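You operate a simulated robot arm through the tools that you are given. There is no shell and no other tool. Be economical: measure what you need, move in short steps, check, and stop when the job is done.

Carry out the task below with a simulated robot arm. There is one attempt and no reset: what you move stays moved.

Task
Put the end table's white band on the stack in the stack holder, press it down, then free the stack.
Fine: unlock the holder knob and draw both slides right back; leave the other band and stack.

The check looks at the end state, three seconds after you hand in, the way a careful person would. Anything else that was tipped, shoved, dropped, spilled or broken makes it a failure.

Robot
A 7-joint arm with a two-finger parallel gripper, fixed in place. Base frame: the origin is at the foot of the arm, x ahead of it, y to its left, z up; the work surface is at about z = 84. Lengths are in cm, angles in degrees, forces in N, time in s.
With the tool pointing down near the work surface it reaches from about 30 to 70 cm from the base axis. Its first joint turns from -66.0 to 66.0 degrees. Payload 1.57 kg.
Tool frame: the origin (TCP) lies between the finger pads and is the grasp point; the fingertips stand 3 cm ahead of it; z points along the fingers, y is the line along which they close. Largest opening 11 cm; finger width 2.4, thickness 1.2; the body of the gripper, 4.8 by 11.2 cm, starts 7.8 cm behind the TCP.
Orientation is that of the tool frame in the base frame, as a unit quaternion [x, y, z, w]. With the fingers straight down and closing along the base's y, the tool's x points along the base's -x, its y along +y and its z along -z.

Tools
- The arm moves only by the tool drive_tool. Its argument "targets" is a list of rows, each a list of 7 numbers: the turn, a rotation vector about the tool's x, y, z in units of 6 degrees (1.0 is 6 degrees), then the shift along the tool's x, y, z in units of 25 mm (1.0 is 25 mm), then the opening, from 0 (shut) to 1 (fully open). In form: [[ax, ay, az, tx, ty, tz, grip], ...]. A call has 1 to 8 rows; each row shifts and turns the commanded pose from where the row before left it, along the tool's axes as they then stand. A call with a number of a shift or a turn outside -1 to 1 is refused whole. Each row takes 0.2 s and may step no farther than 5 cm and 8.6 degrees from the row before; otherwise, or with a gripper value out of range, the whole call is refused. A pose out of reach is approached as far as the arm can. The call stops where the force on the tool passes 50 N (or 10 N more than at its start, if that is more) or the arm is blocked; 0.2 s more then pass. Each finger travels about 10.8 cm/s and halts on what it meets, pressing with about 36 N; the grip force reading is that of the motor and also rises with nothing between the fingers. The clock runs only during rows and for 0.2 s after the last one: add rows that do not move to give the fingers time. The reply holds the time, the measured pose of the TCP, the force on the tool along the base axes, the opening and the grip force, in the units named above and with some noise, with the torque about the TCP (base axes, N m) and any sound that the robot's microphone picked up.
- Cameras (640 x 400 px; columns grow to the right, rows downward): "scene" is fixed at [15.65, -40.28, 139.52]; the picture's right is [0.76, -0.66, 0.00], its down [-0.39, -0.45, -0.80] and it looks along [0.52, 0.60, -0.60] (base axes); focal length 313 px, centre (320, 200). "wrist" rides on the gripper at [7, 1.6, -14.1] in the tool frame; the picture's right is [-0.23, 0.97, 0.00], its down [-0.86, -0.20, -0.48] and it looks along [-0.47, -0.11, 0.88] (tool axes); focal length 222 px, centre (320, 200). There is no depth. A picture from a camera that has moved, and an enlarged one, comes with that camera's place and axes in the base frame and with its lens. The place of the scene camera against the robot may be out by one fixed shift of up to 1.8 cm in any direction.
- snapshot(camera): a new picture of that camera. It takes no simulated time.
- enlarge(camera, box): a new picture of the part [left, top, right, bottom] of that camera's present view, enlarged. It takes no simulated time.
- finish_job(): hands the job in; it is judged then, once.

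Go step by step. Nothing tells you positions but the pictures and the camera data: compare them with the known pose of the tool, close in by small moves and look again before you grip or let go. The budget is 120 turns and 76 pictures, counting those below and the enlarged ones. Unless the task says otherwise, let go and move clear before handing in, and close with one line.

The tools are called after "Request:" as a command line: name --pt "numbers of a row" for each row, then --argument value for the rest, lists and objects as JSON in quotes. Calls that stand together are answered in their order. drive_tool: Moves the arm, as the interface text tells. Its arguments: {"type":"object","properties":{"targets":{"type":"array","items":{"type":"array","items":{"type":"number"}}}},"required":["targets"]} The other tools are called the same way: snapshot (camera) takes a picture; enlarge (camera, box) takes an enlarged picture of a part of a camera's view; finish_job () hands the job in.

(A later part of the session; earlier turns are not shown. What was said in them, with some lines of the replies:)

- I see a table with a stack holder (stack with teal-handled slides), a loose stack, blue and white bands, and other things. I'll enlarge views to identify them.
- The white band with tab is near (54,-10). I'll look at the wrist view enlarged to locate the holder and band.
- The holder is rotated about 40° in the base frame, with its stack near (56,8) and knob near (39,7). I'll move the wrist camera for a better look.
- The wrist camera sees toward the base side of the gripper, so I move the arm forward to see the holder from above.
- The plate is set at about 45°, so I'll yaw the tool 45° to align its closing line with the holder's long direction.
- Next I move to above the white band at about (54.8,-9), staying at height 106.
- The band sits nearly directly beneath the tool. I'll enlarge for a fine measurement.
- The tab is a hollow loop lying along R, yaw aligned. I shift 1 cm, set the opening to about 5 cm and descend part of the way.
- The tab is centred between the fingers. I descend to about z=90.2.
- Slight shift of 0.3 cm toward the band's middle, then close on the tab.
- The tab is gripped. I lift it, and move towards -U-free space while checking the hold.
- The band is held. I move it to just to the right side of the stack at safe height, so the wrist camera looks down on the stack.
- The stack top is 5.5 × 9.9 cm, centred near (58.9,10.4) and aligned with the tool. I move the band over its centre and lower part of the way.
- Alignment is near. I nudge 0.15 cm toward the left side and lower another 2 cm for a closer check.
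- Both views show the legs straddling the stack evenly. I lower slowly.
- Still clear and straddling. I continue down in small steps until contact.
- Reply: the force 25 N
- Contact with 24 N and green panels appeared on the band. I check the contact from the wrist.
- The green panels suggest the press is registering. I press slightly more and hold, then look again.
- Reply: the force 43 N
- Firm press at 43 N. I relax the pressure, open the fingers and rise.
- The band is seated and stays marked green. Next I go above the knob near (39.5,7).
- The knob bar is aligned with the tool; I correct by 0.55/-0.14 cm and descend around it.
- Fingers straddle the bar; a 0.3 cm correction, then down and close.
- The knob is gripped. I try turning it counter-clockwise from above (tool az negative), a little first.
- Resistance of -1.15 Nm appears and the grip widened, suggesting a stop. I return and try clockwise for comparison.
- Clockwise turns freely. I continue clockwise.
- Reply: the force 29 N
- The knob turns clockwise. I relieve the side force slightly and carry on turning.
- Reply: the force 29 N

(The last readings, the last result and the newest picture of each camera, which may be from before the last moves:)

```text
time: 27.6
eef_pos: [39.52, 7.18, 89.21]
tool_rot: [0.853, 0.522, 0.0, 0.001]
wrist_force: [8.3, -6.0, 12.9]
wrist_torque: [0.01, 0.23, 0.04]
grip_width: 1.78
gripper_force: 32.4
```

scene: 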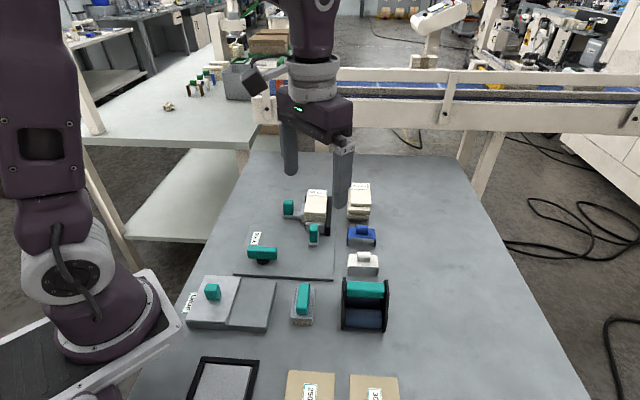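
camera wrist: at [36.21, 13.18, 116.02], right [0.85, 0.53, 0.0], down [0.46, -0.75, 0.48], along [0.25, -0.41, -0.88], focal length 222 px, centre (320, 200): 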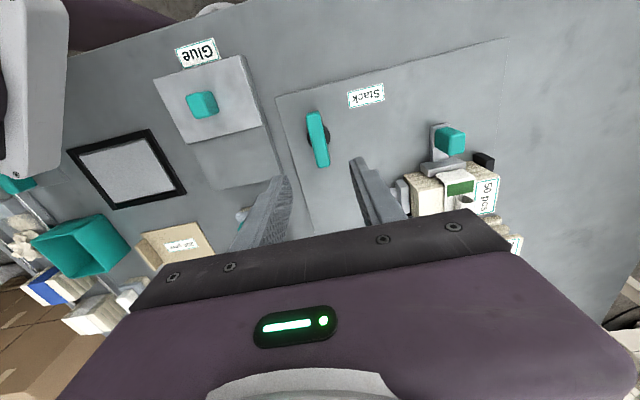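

72° turned with no resistance so far. I continue toward 90°.

Request:
drive_tool --pt "0 0 1 0 0 0 0" --pt "0 0 1 0 0 0 0" --pt "0 0 1 0 0 0 0" --pt "0 0 0 0 0 0 0"

Request:
enlarge --camera "scene" --box '[220, 200, 320, 290]'

```text
time: 28.6
eef_pos: [39.6, 7.18, 89.24]
tool_rot: [0.924, 0.382, 0.001, 0.001]
wrist_force: [20.8, -15.0, 27.6]
wrist_torque: [0.03, 0.23, 0.5]
grip_width: 1.79
gripper_force: 32.5
```

```text
4.44 times, centred on (270, 245) of scene
camera zoom: at [15.67, -40.33, 139.5], right [0.76, -0.66, 0.0], down [-0.39, -0.45, -0.8], along [0.52, 0.6, -0.6], focal length 1393 px, centre (542, 0)
```

zoom: 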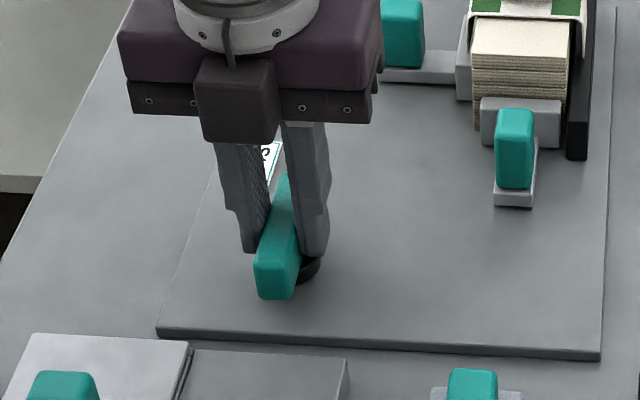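

90° reached with torque rising, as at a stop. One small extra nudge confirms it.

Request:
drive_tool --pt "0 0 0.5 0 0 -0.02 0" --pt "0 0 0 0 0 0 0"

```text
time: 29.2
eef_pos: [39.71, 7.15, 89.16]
tool_rot: [0.934, 0.358, 0.001, 0.002]
wrist_force: [30.7, -12.3, 2.8]
wrist_torque: [0.24, 0.09, 0.93]
grip_width: 1.92
gripper_force: 33.5
```

That is the end stop. I back off the nudge, open and rise.

Request:
drive_tool --pt "0 0 -0.5 0 0 0.02 0" --pt "0 0 0 0 0 0 0.4" --pt "0 0 0 0 0 0 0.4" --pt "0 0 0 0 0 -0.4 0.4" --pt "0 0 0 0 0 -1 0.4" --pt "0 0 0 0 0 -1 0.4" --pt "0 0 0 0 0 -1 0.4" --pt "0 0 0 0 0 -1 0.4"

Request:
snapshot --camera "wrist"

Request:
enlarge --camera "scene" --box '[220, 170, 350, 280]'

```text
time: 31.0
eef_pos: [39.45, 7.3, 100.15]
tool_rot: [0.924, 0.383, 0.001, 0.0]
wrist_force: [0.6, 0.3, -0.1]
wrist_torque: [0.0, -0.04, 0.0]
grip_width: 4.42
gripper_force: 0.0
```

```text
31 pictures are left
camera wrist: at [45.62, 11.19, 114.22], right [0.53, -0.85, 0.0], down [-0.75, -0.46, 0.48], along [-0.41, -0.25, -0.88], focal length 222 px, centre (320, 200)
```

wrist: 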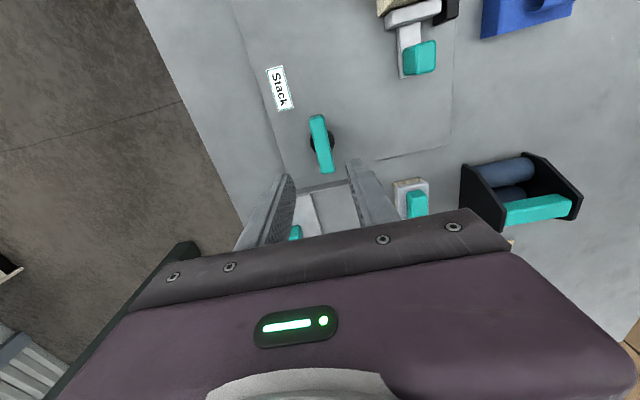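

```text
3.64 times, centred on (285, 225) of scene
camera zoom: at [15.65, -40.29, 139.52], right [0.76, -0.66, 0.0], down [-0.39, -0.45, -0.8], along [0.52, 0.6, -0.6], focal length 1140 px, centre (447, 109)
```

zoom: 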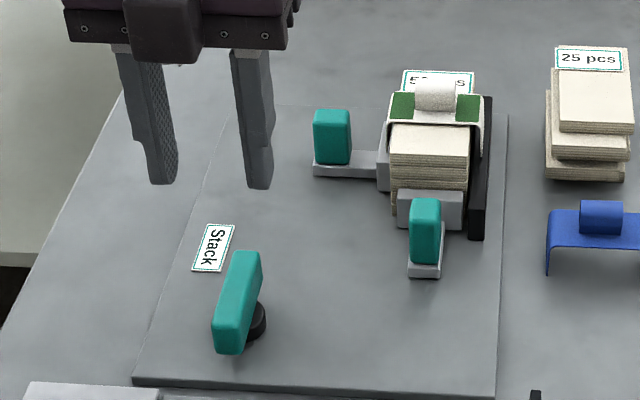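

The knob is unlocked (turned 90° to its stop). Now I go to above the front slide handle near (52.2,4.0); the tool already closes across R.

Request:
drive_tool --pt "0 0 0 0.534 0.908 0 0.35" --pt "0 0 0 0.534 0.908 0 0.35" --pt "0 0 0 0.534 0.908 0 0.35" --pt "0 0 0 0.534 0.908 0 0.35" --pt "0 0 0 0.534 0.908 0 0.35"

Request:
enlarge --camera "wrist" --box '[230, 40, 430, 210]'

```text
time: 32.2
eef_pos: [52.37, 4.05, 100.24]
tool_rot: [0.924, 0.382, 0.0, -0.001]
wrist_force: [-0.9, -0.1, -0.1]
wrist_torque: [0.02, -0.01, 0.02]
grip_width: 3.85
gripper_force: 0.1
```

```text
2.35 times, centred on (330, 125) of wrist
camera zoom: at [58.51, 7.85, 114.21], right [0.53, -0.85, 0.0], down [-0.75, -0.46, 0.48], along [-0.41, -0.25, -0.88], focal length 523 px, centre (296, 376)
```

zoom: 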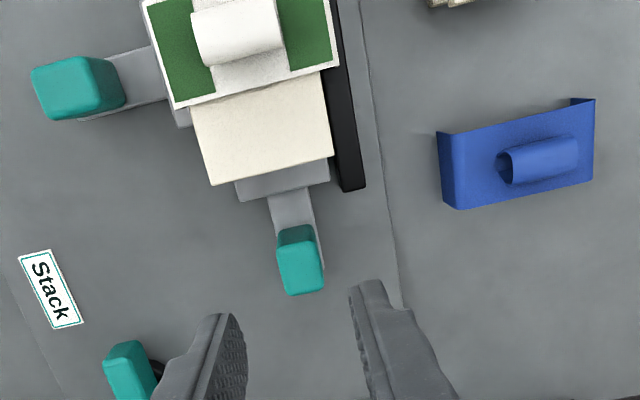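

The handle is almost below. I correct by 0.6 cm toward the front and descend to 92.

Request:
drive_tool --pt "0 0 0 -0.24 0.04 0.7 0.35" --pt "0 0 0 0 0 1 0.35" --pt "0 0 0 0 0 1 0.35" --pt "0 0 0 0 0 0.5 0.35"

Request:
enlarge --camera "wrist" --box '[230, 40, 430, 210]'

Request:
enlarge --camera "scene" --box '[260, 170, 370, 270]'

```text
time: 33.2
eef_pos: [52.01, 3.43, 92.17]
tool_rot: [0.924, 0.382, 0.0, 0.0]
wrist_force: [-0.3, 0.2, 0.3]
wrist_torque: [0.04, 0.01, -0.02]
grip_width: 3.84
gripper_force: 0.1
```

```text
2.35 times, centred on (330, 125) of wrist
camera zoom: at [58.13, 7.3, 106.33], right [0.53, -0.85, 0.0], down [-0.75, -0.46, 0.48], along [-0.41, -0.25, -0.88], focal length 523 px, centre (296, 376)
```

zoom: 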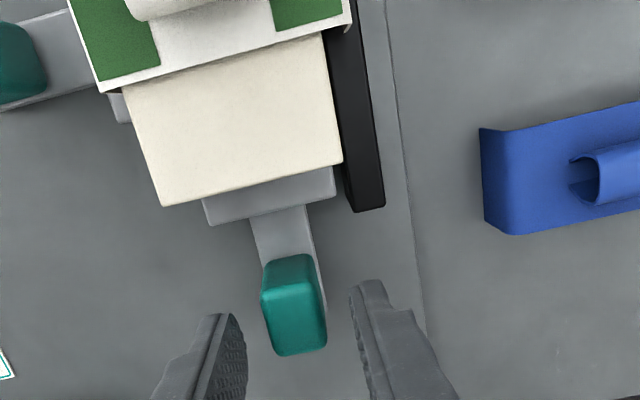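

```text
4.00 times, centred on (315, 220) of scene
camera zoom: at [15.65, -40.28, 139.52], right [0.76, -0.66, 0.0], down [-0.39, -0.45, -0.8], along [0.52, 0.6, -0.6], focal length 1254 px, centre (340, 120)
```

zoom: 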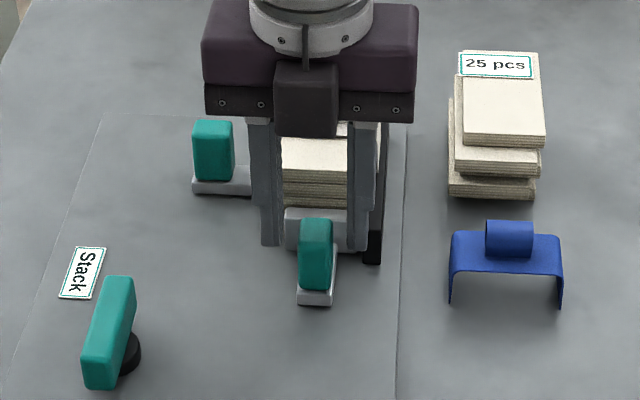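

Good alignment. I descend to grip height, close on the handle, and check.

Request:
drive_tool --pt "0 0 0 -0.1 0 0.5 0.35" --pt "0 0 0 0 0 0.45 0.35" --pt "0 0 0 0 0 0 0.1" --pt "0 0 0 0 0 0 0" --pt "0 0 0 0 0 0 0"

Request:
enlarge --camera "scene" --box '[260, 170, 370, 270]'

```text
time: 34.4
eef_pos: [51.7, 3.17, 89.93]
tool_rot: [0.924, 0.383, 0.0, 0.0]
wrist_force: [-2.5, 1.9, 6.3]
wrist_torque: [-0.03, 0.12, 0.02]
grip_width: 2.01
gripper_force: 33.7
```

```text
4.00 times, centred on (315, 220) of scene
camera zoom: at [15.63, -40.28, 139.52], right [0.76, -0.66, 0.0], down [-0.39, -0.45, -0.8], along [0.52, 0.6, -0.6], focal length 1254 px, centre (340, 120)
```

zoom: 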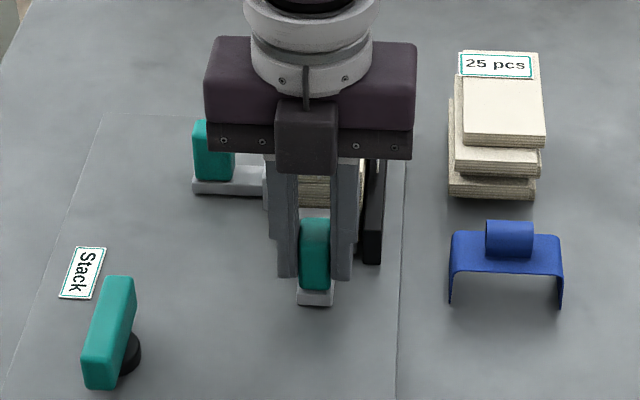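

The handle is gripped. I pull it back along -U.

Request:
drive_tool --pt "0 0 0 -0.2 0 0 0" --pt "0 0 0 -0.2 0 0 0" --pt "0 0 0 -0.2 0 0 0" --pt "0 0 0 -0.2 0 0 0"

```text
time: 35.4
eef_pos: [50.33, 1.9, 89.99]
tool_rot: [0.924, 0.383, 0.001, 0.001]
wrist_force: [1.6, -0.6, 2.3]
wrist_torque: [-0.06, 0.24, -0.14]
grip_width: 2.0
gripper_force: 33.7
```

Moved 1.9 cm freely. I keep pulling until the stop.

Request:
drive_tool --pt "0 0 0 -0.25 0 0 0" --pt "0 0 0 -0.25 0 0 0" --pt "0 0 0 -0.25 0 0 0" --pt "0 0 0 -0.25 0 0 0" --pt "0 0 0 0 0 0 0"

Request:
enlarge --camera "scene" --box '[260, 170, 370, 270]'

```text
time: 36.6
eef_pos: [48.68, 0.15, 89.81]
tool_rot: [0.924, 0.382, 0.001, 0.0]
wrist_force: [-1.1, 2.7, 24.2]
wrist_torque: [0.47, -0.33, -0.02]
grip_width: 1.99
gripper_force: 33.8
```

```text
4.00 times, centred on (315, 220) of scene
camera zoom: at [15.61, -40.28, 139.52], right [0.76, -0.66, 0.0], down [-0.39, -0.45, -0.8], along [0.52, 0.6, -0.6], focal length 1254 px, centre (340, 120)
```

zoom: 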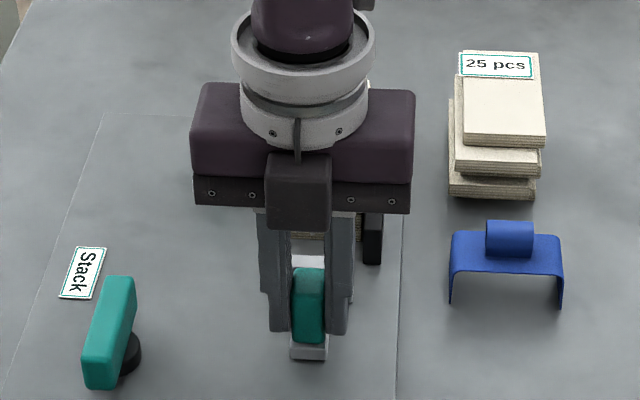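

Request:
drive_tool --pt "0 0 0 -0.1 0 -0.03 0" --pt "0 0 0 -0.2 0 0 0" --pt "0 0 0 -0.2 0 0 0" --pt "0 0 0 -0.2 0 0 0" --pt "0 0 0 0 0 0 0"

```text
time: 37.8
eef_pos: [47.55, -0.92, 90.04]
tool_rot: [0.923, 0.384, 0.001, 0.0]
wrist_force: [17.9, 12.0, -16.4]
wrist_torque: [0.26, -0.22, -0.11]
grip_width: 1.98
gripper_force: 33.8
```

Request:
drive_tool --pt "0 0 0 -0.1 0 0.02 0" --pt "0 0 0 -0.1 0 0 0" --pt "0 0 0 0 0 0 0"

```text
time: 38.6
eef_pos: [47.14, -1.45, 89.84]
tool_rot: [0.924, 0.382, 0.0, -0.001]
wrist_force: [19.4, 17.6, 3.6]
wrist_torque: [0.47, -0.22, -0.01]
grip_width: 2.0
gripper_force: 33.3
```

Request:
enlarge --camera "wrist" --box '[230, 0, 430, 210]'

Request:
enlarge --camera "scene" --box '[260, 170, 370, 270]'

```text
1.90 times, centred on (330, 105) of wrist
camera zoom: at [53.27, 2.47, 103.99], right [0.53, -0.85, 0.0], down [-0.75, -0.46, 0.48], along [-0.41, -0.25, -0.88], focal length 423 px, centre (301, 381)
```

zoom: 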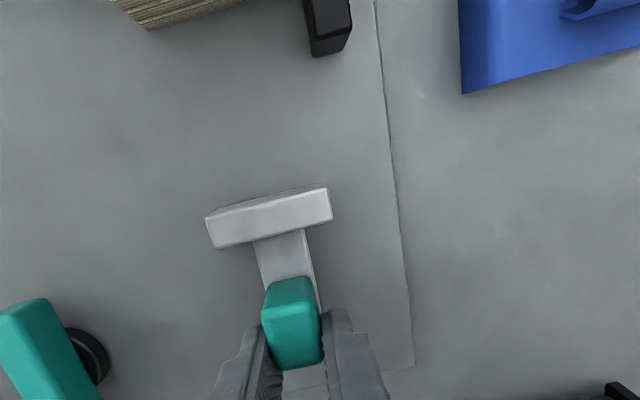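

```text
4.00 times, centred on (315, 220) of scene
camera zoom: at [15.69, -40.24, 139.52], right [0.76, -0.66, 0.0], down [-0.39, -0.45, -0.8], along [0.52, 0.6, -0.6], focal length 1254 px, centre (340, 120)
```

zoom: 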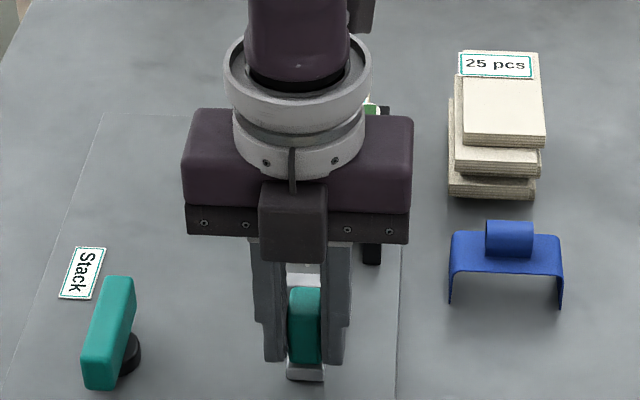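

Request:
drive_tool --pt "0 0 0 -0.1 0 0 0" --pt "0 0 0 -0.1 0 0 0" --pt "0 0 0 0 0 0 0"

Request:
enlarge --camera "scene" --box '[260, 170, 370, 270]'

```text
time: 39.4
eef_pos: [46.71, -1.75, 89.99]
tool_rot: [0.924, 0.383, 0.001, -0.001]
wrist_force: [19.5, 17.0, -6.0]
wrist_torque: [0.31, -0.36, -0.03]
grip_width: 1.96
gripper_force: 33.3
```

```text
4.00 times, centred on (315, 220) of scene
camera zoom: at [15.71, -40.24, 139.52], right [0.76, -0.66, 0.0], down [-0.39, -0.45, -0.8], along [0.52, 0.6, -0.6], focal length 1254 px, centre (340, 120)
```

zoom: 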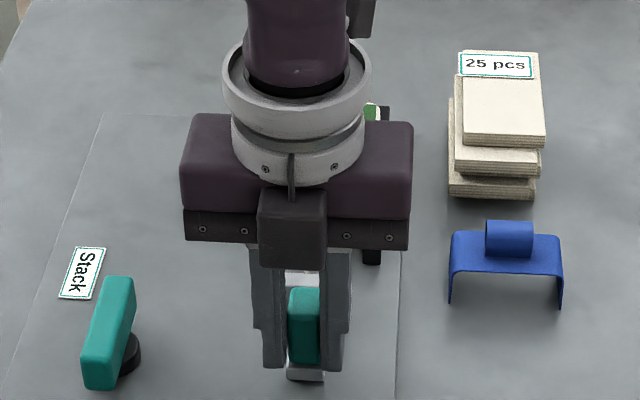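

The handle no longer moves; the front slide is at its stop and the fingers merely slip. I release and rise.

Request:
drive_tool --pt "0 0 0 0 0 0 0.3" --pt "0 0 0 0 0 0 0.35" --pt "0 0 0 0 0 -0.5 0.35" --pt "0 0 0 0 0 -1 0.35" --pt "0 0 0 0 0 -1 0.35" --pt "0 0 0 0 0 -1 0.35" --pt "0 0 0 0 0 -1 0.35" --pt "0 0 0 0 0 -0.5 0.35"

Request:
enlarge --camera "scene" --box '[220, 160, 380, 300]'

```text
time: 41.2
eef_pos: [46.58, -1.96, 102.45]
tool_rot: [0.924, 0.383, 0.0, 0.0]
wrist_force: [0.0, 0.9, -0.5]
wrist_torque: [-0.01, 0.0, -0.01]
grip_width: 3.86
gripper_force: 0.1
```

```text
2.86 times, centred on (300, 230) of scene
camera zoom: at [15.65, -40.28, 139.52], right [0.76, -0.66, 0.0], down [-0.39, -0.45, -0.8], along [0.52, 0.6, -0.6], focal length 896 px, centre (377, 114)
```

zoom: 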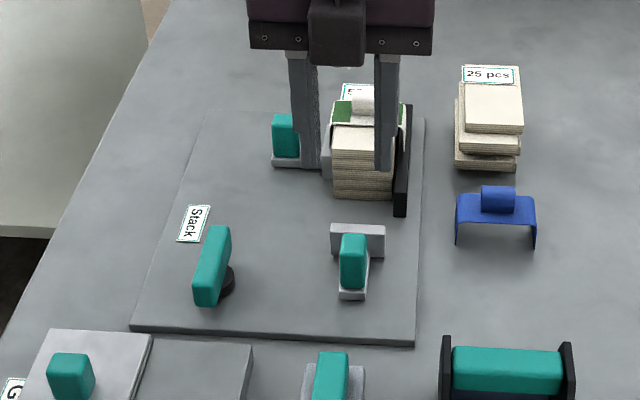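

The front slide stays back. I rotate the tool back 90° for the left slide.

Request:
drive_tool --pt "0 0 -1 0 0 0 0.35" --pt "0 0 -1 0 0 0 0.35" --pt "0 0 -1 0 0 0 0.35" --pt "0 0 -1 0 0 0 0.35" --pt "0 0 -1 0 0 0 0.35" --pt "0 0 -1 0 0 0 0.35" --pt "0 0 -1 0 0 0 0.35" --pt "0 0 -1 0 0 0 0.35"

Request:
drive_tool --pt "0 0 -1 0 0 0 0.35" --pt "0 0 -1 0 0 0 0.35" --pt "0 0 -1 0 0 0 0.35" --pt "0 0 -1 0 0 0 0.35" --pt "0 0 -1 0 0 0 0.35" --pt "0 0 -1 0 0 0 0.35" --pt "0 0 -1 0 0 0 0.35"

```text
time: 43.0
eef_pos: [46.5, -1.8, 102.31]
tool_rot: [0.688, 0.726, 0.0, 0.0]
wrist_force: [0.0, 0.5, -0.6]
wrist_torque: [0.02, 0.0, 0.0]
grip_width: 3.86
gripper_force: 0.0
```

```text
time: 44.6
eef_pos: [46.66, -1.91, 102.35]
tool_rot: [0.382, 0.924, 0.0, 0.0]
wrist_force: [0.4, -0.1, 0.8]
wrist_torque: [0.01, 0.01, 0.02]
grip_width: 3.87
gripper_force: 0.0
```

Now I move above the left slide handle near (53.4,15.9).

Request:
drive_tool --pt "0 0 0 0.444 0.994 0 0.35" --pt "0 0 0 0.444 0.994 0 0.35" --pt "0 0 0 0.444 0.994 0 0.35" --pt "0 0 0 0.444 0.994 0 0.35" --pt "0 0 0 0.444 0.994 0 0.35" --pt "0 0 0 0.444 0.994 0 0.35" --pt "0 0 0 0.444 0.994 0 0.35"

Request:
enlarge --camera "wrist" --box '[230, 40, 430, 210]'

```text
time: 46.2
eef_pos: [53.67, 15.93, 102.43]
tool_rot: [0.383, 0.924, 0.0, 0.0]
wrist_force: [-1.2, -0.2, 0.9]
wrist_torque: [-0.03, -0.02, 0.02]
grip_width: 3.84
gripper_force: 0.0
```

```text
2.35 times, centred on (330, 125) of wrist
camera zoom: at [49.89, 22.23, 116.53], right [0.85, 0.53, 0.0], down [0.46, -0.75, 0.48], along [0.25, -0.41, -0.88], focal length 523 px, centre (296, 376)
```

zoom: 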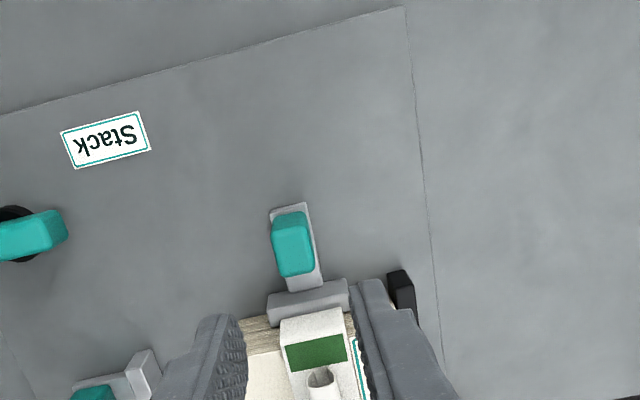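

Well aligned; small correction and descend to 92.4.

Request:
drive_tool --pt "0 0 0 -0.06 -0.08 1 0.35" --pt "0 0 0 0 0 1 0.35" --pt "0 0 0 0 0 1 0.35" --pt "0 0 0 0 0 1 0.35"

Request:
enlarge --camera "wrist" --box '[230, 40, 430, 210]'

Request:
enlarge --camera "scene" --box '[250, 150, 350, 240]'

```text
time: 47.2
eef_pos: [53.48, 15.58, 92.35]
tool_rot: [0.383, 0.924, 0.0, 0.0]
wrist_force: [-0.4, -0.5, 0.5]
wrist_torque: [-0.01, 0.06, -0.02]
grip_width: 3.86
gripper_force: 0.0
```

```text
2.35 times, centred on (330, 125) of wrist
camera zoom: at [49.75, 21.82, 106.45], right [0.85, 0.53, 0.0], down [0.46, -0.75, 0.48], along [0.25, -0.41, -0.88], focal length 523 px, centre (296, 376)
```

zoom: 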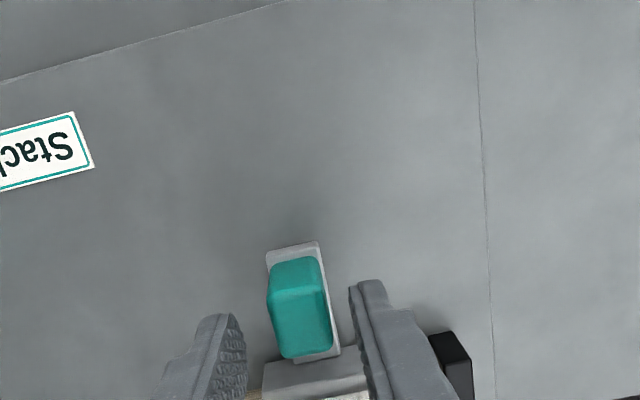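

```text
4.44 times, centred on (300, 195) of scene
camera zoom: at [15.65, -40.28, 139.52], right [0.76, -0.66, 0.0], down [-0.39, -0.45, -0.8], along [0.52, 0.6, -0.6], focal length 1393 px, centre (409, 222)
```

zoom: 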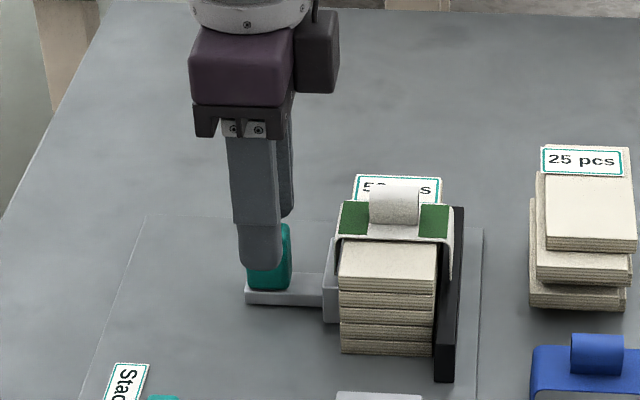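

Good. Shift 0.25 cm, descend and grip.

Request:
drive_tool --pt "0 0 0 -0.1 0.02 0.5 0.35" --pt "0 0 0 0 0 0.45 0.35" --pt "0 0 0 0 0 0 0.1" --pt "0 0 0 0 0 0 0" --pt "0 0 0 0 0 0 0"

```text
time: 48.4
eef_pos: [53.67, 15.71, 89.99]
tool_rot: [0.382, 0.924, 0.0, 0.0]
wrist_force: [-0.4, -0.1, 1.6]
wrist_torque: [0.33, 0.24, -0.05]
grip_width: 1.98
gripper_force: 33.7
```

Gripped at 1.98 cm. I pull along -R (tool +x).

Request:
drive_tool --pt "0 0 0 0.2 0 0 0" --pt "0 0 0 0.25 0 0 0" --pt "0 0 0 0.25 0 0 0" --pt "0 0 0 0.25 0 0 0" --pt "0 0 0 0.25 0 0 0" --pt "0 0 0 0.25 0 0 0" --pt "0 0 0 0 0 0 0"

Request:
enlarge --camera "scene" --box '[230, 150, 350, 250]'

```text
time: 50.0
eef_pos: [51.12, 18.19, 89.9]
tool_rot: [0.382, 0.924, -0.001, -0.002]
wrist_force: [-5.5, -6.1, -25.6]
wrist_torque: [0.42, -0.34, 0.07]
grip_width: 2.01
gripper_force: 34.1
```

```text
4.00 times, centred on (290, 200) of scene
camera zoom: at [15.68, -40.28, 139.51], right [0.76, -0.66, 0.0], down [-0.39, -0.45, -0.8], along [0.52, 0.6, -0.6], focal length 1254 px, centre (440, 200)
```

zoom: 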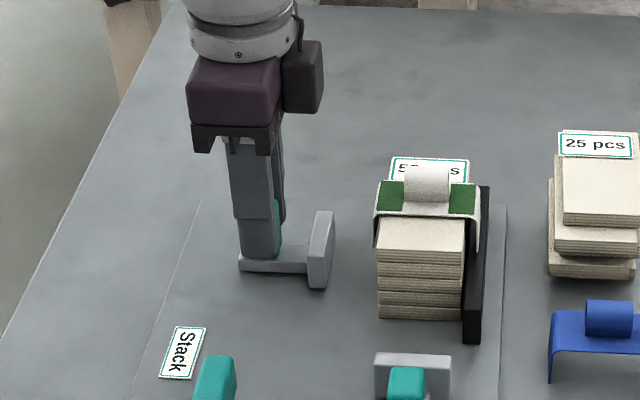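

Request:
drive_tool --pt "0 0 0 0.2 0 0.02 0" --pt "0 0 0 0.2 0 0 0" --pt "0 0 0 0.2 0 0 0" --pt "0 0 0 0.2 0 0 0" --pt "0 0 0 0.2 0 0 0" --pt "0 0 0 0 0 0 0"

Request:
enlarge --camera "scene" --box '[230, 150, 350, 250]'

```text
time: 51.4
eef_pos: [49.44, 19.91, 90.11]
tool_rot: [0.384, 0.923, 0.0, 0.003]
wrist_force: [11.9, -26.0, 4.4]
wrist_torque: [-0.85, 0.08, 0.17]
grip_width: 1.99
gripper_force: 33.2
```

```text
4.00 times, centred on (290, 200) of scene
camera zoom: at [15.67, -40.35, 139.49], right [0.76, -0.66, 0.0], down [-0.39, -0.45, -0.8], along [0.52, 0.6, -0.6], focal length 1254 px, centre (440, 200)
```

zoom: 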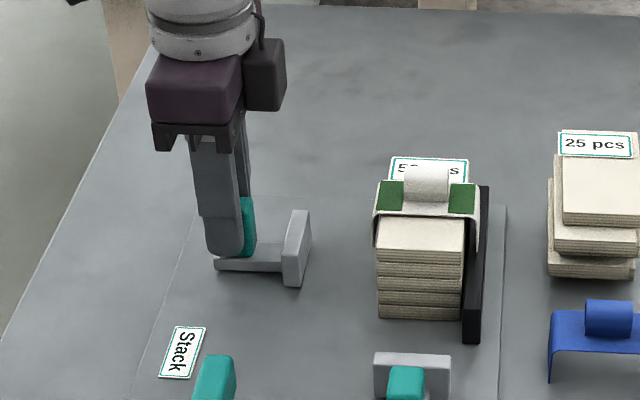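

Request:
drive_tool --pt "0 0 0 0.15 0 0 0" --pt "0 0 0 0.1 0 0 0" --pt "0 0 0 0 0 0 0"

Request:
enlarge --camera "scene" --box '[230, 150, 350, 250]'

```text
time: 52.2
eef_pos: [48.94, 20.33, 89.99]
tool_rot: [0.384, 0.923, 0.001, 0.001]
wrist_force: [15.1, -20.2, 1.0]
wrist_torque: [-0.71, -0.26, 0.1]
grip_width: 1.95
gripper_force: 33.6
```

```text
4.00 times, centred on (290, 200) of scene
camera zoom: at [15.69, -40.33, 139.5], right [0.76, -0.66, 0.0], down [-0.39, -0.45, -0.8], along [0.52, 0.6, -0.6], focal length 1254 px, centre (440, 200)
```

zoom: 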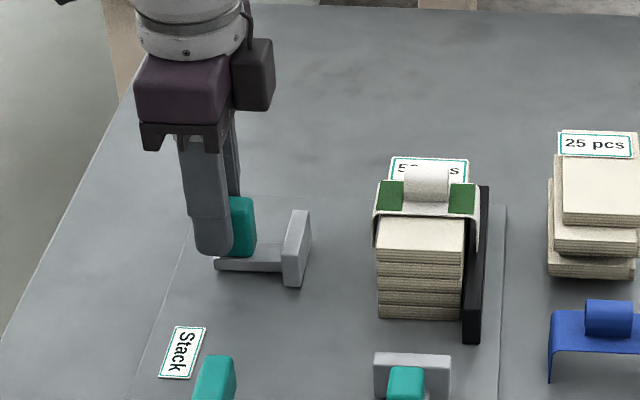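

The slide no longer moves: it is at its stop. I release and move clear upward.

Request:
drive_tool --pt "0 0 0 0 0 0 0.3" --pt "0 0 0 0 0 0 0.4" --pt "0 0 0 0 0 -0.5 0.4" --pt "0 0 0 0 0 -1 0.4" --pt "0 0 0 0 0 -1 0.4" --pt "0 0 0 0 0 -1 0.4" --pt "0 0 0 0 0 -1 0.4" --pt "0 0 0 0 0 -1 0.4"

Request:
snapshot --camera "scene"

Request:
enlarge --camera "scene" --box '[220, 160, 380, 290]'

```text
time: 54.0
eef_pos: [48.99, 20.55, 103.77]
tool_rot: [0.383, 0.924, 0.0, -0.001]
wrist_force: [0.2, 0.4, 0.8]
wrist_torque: [0.01, 0.02, -0.02]
grip_width: 4.41
gripper_force: 0.0
```

```text
14 pictures are left
```

scene: 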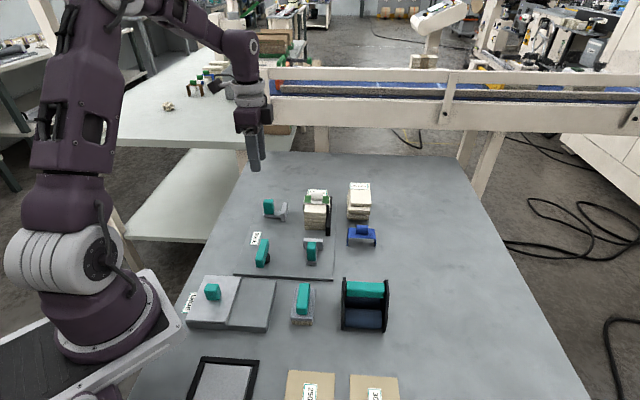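

```text
3.08 times, centred on (300, 225) of scene
camera zoom: at [15.65, -40.28, 139.52], right [0.76, -0.66, 0.0], down [-0.39, -0.45, -0.8], along [0.52, 0.6, -0.6], focal length 964 px, centre (382, 123)
```

zoom: 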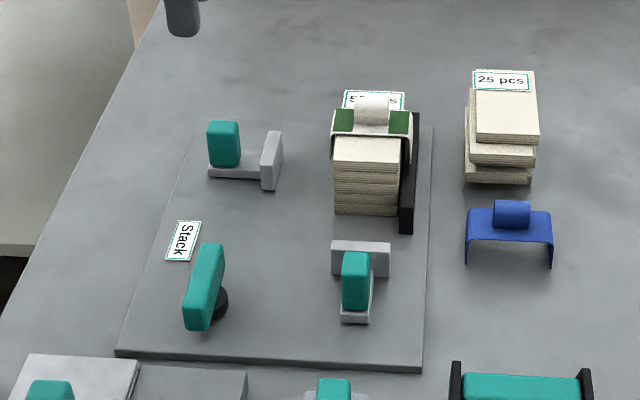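

The band is seated on the stack, the knob is unlocked, both slides are drawn back to their stops, and the blue band and 25-piece stack look untouched. The arm is clear, so I hand in.

Request:
finish_job

```text
The job is handed in.
```

The white band is pressed onto the 50-piece stack in the holder. The knob is unlocked and both slides are drawn back to their stops, and I left the blue band and the 25-piece stack alone.
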